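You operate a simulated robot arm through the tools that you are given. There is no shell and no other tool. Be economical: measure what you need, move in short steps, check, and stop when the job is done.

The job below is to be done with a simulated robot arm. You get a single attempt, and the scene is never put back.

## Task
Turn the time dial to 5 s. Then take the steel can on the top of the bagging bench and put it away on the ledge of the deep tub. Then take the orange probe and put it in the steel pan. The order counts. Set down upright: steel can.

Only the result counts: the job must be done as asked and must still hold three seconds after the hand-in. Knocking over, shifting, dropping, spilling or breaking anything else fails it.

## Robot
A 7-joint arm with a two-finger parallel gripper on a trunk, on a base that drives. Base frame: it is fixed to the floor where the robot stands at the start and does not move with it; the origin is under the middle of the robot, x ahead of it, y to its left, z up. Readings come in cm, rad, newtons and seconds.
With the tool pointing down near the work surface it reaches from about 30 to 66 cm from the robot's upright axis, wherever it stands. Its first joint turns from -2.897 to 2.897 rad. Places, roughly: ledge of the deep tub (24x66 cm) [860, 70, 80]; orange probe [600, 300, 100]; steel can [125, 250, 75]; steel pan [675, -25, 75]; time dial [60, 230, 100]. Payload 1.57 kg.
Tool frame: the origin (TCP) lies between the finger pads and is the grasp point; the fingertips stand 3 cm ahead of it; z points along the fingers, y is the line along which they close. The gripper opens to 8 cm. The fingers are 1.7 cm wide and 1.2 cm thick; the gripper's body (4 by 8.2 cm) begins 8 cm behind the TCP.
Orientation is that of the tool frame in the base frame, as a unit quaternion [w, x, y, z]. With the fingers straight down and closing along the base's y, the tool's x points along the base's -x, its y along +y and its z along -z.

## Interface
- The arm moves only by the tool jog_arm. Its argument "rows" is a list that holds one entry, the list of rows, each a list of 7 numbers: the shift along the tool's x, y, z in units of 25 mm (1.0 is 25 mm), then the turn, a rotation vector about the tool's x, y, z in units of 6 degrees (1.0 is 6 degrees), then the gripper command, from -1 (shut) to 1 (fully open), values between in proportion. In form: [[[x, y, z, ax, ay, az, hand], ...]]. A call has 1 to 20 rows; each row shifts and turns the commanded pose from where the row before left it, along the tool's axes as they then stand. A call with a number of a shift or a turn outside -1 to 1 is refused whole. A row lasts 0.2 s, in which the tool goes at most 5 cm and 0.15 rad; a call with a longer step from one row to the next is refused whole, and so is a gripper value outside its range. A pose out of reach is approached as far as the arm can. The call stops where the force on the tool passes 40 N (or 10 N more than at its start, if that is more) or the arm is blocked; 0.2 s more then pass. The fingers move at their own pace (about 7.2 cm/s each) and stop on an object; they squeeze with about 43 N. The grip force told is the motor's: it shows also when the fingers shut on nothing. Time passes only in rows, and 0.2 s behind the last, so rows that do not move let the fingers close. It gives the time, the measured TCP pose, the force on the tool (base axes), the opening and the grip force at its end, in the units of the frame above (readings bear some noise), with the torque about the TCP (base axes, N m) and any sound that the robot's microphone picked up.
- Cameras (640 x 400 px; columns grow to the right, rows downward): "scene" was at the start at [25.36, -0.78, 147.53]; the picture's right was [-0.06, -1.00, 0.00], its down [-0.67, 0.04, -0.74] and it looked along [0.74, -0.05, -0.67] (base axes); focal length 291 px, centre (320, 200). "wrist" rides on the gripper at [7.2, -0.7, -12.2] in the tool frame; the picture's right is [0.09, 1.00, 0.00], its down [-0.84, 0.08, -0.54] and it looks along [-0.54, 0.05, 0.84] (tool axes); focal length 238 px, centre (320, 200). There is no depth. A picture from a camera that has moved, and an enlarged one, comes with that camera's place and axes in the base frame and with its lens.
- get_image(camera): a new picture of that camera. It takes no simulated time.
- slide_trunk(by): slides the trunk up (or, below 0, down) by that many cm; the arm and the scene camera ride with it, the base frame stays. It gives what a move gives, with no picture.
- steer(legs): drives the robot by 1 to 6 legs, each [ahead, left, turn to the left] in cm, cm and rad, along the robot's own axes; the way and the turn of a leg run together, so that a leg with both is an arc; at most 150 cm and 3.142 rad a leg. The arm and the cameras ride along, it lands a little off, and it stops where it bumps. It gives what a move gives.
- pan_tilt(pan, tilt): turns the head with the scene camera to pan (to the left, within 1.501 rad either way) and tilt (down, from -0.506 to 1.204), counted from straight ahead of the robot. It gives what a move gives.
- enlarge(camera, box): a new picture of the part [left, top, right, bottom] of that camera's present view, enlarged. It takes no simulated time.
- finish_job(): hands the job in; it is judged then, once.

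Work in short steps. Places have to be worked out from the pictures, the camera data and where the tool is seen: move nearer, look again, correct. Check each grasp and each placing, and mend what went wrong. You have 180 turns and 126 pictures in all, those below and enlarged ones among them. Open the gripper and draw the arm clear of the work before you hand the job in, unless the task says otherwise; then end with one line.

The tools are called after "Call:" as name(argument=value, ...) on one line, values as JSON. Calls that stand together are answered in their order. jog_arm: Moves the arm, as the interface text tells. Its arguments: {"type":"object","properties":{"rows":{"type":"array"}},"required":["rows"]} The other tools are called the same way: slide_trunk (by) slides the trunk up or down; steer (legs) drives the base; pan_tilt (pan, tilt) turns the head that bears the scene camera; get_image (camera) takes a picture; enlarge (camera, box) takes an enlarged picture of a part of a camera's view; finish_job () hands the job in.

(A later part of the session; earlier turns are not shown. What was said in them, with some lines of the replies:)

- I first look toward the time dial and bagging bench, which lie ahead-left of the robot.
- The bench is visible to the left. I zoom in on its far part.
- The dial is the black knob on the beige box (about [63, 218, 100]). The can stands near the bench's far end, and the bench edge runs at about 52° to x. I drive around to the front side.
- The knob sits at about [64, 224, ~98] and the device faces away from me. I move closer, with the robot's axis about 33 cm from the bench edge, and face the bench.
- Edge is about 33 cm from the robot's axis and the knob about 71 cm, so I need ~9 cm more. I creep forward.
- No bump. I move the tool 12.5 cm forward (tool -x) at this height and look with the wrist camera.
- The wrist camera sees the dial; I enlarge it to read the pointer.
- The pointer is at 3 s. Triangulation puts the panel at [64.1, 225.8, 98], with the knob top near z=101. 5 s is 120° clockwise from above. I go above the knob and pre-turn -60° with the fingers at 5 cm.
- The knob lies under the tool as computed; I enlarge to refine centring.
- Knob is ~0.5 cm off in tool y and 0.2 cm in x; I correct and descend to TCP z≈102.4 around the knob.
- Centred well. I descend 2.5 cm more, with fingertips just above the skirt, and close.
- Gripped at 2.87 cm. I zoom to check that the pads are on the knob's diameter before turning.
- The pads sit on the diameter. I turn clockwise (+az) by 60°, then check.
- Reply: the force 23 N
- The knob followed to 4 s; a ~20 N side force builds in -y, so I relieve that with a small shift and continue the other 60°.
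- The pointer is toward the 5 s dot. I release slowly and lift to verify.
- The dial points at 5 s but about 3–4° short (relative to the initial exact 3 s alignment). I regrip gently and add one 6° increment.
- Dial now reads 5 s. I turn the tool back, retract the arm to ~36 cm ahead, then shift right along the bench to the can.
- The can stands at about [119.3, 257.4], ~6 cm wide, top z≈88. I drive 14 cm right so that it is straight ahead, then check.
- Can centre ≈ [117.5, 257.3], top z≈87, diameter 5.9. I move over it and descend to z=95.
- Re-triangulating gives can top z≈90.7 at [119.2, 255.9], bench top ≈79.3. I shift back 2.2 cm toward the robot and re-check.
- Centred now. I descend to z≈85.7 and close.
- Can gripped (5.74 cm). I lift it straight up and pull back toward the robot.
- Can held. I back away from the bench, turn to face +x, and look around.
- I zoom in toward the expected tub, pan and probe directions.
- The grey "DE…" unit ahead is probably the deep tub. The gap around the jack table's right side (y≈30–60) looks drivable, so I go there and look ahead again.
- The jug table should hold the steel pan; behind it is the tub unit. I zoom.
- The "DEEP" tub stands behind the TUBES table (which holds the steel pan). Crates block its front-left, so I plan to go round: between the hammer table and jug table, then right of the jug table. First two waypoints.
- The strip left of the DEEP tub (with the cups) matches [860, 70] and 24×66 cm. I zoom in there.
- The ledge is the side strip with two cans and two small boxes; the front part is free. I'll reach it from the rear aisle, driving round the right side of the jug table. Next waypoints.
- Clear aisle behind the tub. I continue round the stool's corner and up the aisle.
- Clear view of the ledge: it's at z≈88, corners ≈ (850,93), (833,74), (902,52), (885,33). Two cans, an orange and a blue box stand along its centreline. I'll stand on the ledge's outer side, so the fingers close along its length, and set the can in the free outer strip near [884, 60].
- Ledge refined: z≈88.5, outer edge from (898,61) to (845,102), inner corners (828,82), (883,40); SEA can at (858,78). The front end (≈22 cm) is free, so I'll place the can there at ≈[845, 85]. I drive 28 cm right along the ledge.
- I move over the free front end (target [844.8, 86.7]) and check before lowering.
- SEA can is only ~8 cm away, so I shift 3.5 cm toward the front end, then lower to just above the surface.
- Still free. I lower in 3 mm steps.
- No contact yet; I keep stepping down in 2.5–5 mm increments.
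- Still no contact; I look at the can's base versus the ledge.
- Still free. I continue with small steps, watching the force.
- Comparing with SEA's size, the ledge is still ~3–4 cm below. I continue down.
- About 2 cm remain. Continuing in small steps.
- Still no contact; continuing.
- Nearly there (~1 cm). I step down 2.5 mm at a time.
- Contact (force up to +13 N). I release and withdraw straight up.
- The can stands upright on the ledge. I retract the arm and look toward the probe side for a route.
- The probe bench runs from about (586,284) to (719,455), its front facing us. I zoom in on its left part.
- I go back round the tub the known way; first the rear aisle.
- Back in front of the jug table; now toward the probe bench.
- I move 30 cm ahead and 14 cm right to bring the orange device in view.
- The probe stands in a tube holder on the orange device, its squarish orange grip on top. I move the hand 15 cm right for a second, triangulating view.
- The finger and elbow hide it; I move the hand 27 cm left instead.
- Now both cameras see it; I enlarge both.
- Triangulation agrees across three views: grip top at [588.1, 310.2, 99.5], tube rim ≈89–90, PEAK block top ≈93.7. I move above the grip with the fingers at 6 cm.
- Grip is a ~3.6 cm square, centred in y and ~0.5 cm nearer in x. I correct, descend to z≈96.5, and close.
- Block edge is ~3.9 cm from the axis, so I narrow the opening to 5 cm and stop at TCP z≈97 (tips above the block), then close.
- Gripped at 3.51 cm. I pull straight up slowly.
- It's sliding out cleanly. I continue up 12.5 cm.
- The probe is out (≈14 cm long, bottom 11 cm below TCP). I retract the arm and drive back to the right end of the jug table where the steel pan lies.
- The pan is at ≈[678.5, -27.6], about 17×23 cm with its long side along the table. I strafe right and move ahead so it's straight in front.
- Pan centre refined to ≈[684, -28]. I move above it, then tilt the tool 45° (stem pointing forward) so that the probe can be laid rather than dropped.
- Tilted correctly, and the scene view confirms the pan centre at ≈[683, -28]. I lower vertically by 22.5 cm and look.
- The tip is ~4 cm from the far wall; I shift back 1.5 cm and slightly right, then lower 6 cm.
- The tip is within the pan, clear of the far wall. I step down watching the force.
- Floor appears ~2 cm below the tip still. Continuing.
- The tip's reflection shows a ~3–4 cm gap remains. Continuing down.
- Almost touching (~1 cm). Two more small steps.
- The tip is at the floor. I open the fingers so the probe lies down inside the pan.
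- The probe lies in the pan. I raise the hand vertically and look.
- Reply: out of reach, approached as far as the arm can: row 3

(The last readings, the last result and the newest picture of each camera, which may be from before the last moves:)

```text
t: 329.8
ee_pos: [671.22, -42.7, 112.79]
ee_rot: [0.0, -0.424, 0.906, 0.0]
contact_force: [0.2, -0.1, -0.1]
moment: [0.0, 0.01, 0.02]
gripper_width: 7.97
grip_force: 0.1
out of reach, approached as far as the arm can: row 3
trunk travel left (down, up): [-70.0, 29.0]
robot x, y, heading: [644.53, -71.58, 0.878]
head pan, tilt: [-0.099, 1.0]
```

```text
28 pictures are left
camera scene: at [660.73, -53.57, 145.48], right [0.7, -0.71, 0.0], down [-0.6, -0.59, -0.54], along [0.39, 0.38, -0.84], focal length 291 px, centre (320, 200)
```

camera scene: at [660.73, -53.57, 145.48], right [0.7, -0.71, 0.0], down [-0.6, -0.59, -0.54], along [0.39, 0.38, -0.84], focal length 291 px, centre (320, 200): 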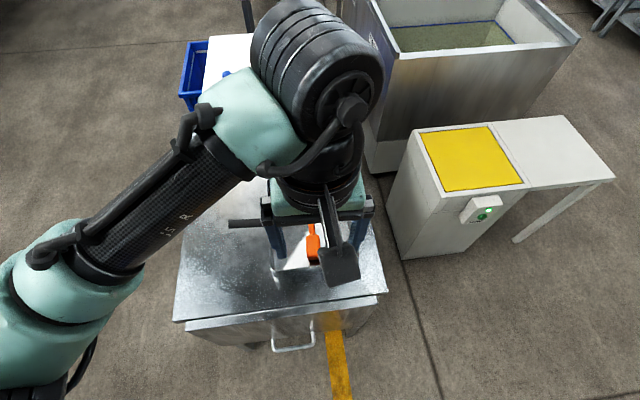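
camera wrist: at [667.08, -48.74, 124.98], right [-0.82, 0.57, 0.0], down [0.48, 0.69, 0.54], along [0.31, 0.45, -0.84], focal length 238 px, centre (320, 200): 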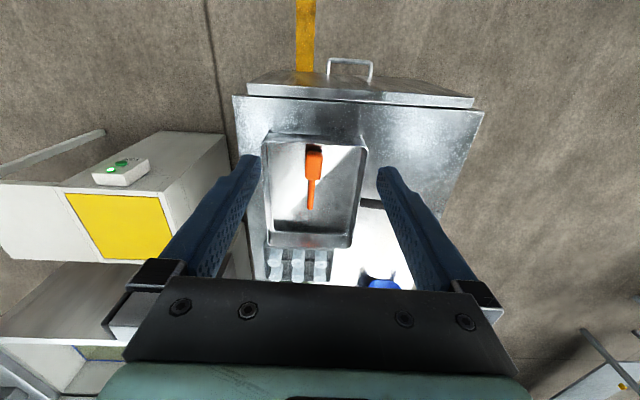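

The probe lies flat, fully inside the pan. I back away a little to be clear of the work.

Call:
steer(legs=[[-15, 0, 0]])

Call:
get_image(camera="wrist")

```text
t: 331.1
ee_pos: [661.79, -54.1, 112.8]
ee_rot: [0.001, -0.423, 0.906, 0.001]
contact_force: [-0.2, -0.5, 0.0]
moment: [0.01, -0.01, -0.01]
gripper_width: 8.01
grip_force: 0.0
trunk travel left (down, up): [-70.0, 29.0]
robot x, y, heading: [635.73, -82.49, 0.872]
head pan, tilt: [-0.099, 1.0]
```

```text
27 pictures are left
camera wrist: at [657.62, -60.1, 124.98], right [-0.82, 0.57, 0.0], down [0.48, 0.69, 0.54], along [0.31, 0.45, -0.84], focal length 238 px, centre (320, 200)
```

wrist: 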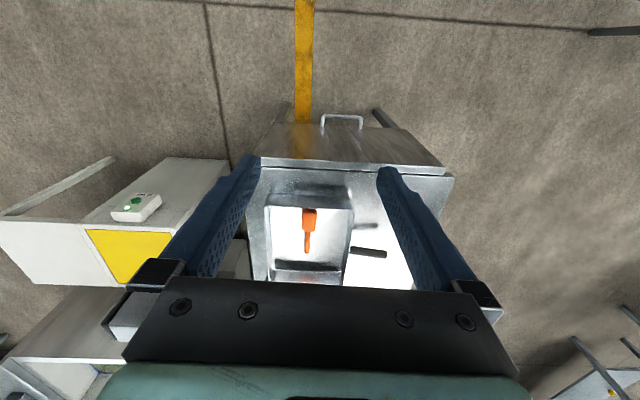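

All three steps are done and the gripper is open and clear, so I hand in.

Call:
finish_job()

```text
The job is handed in.
```

The time dial points at 5 s, the steel can stands upright on the ledge of the deep tub, and the orange probe lies in the steel pan, done in that order and handed in.
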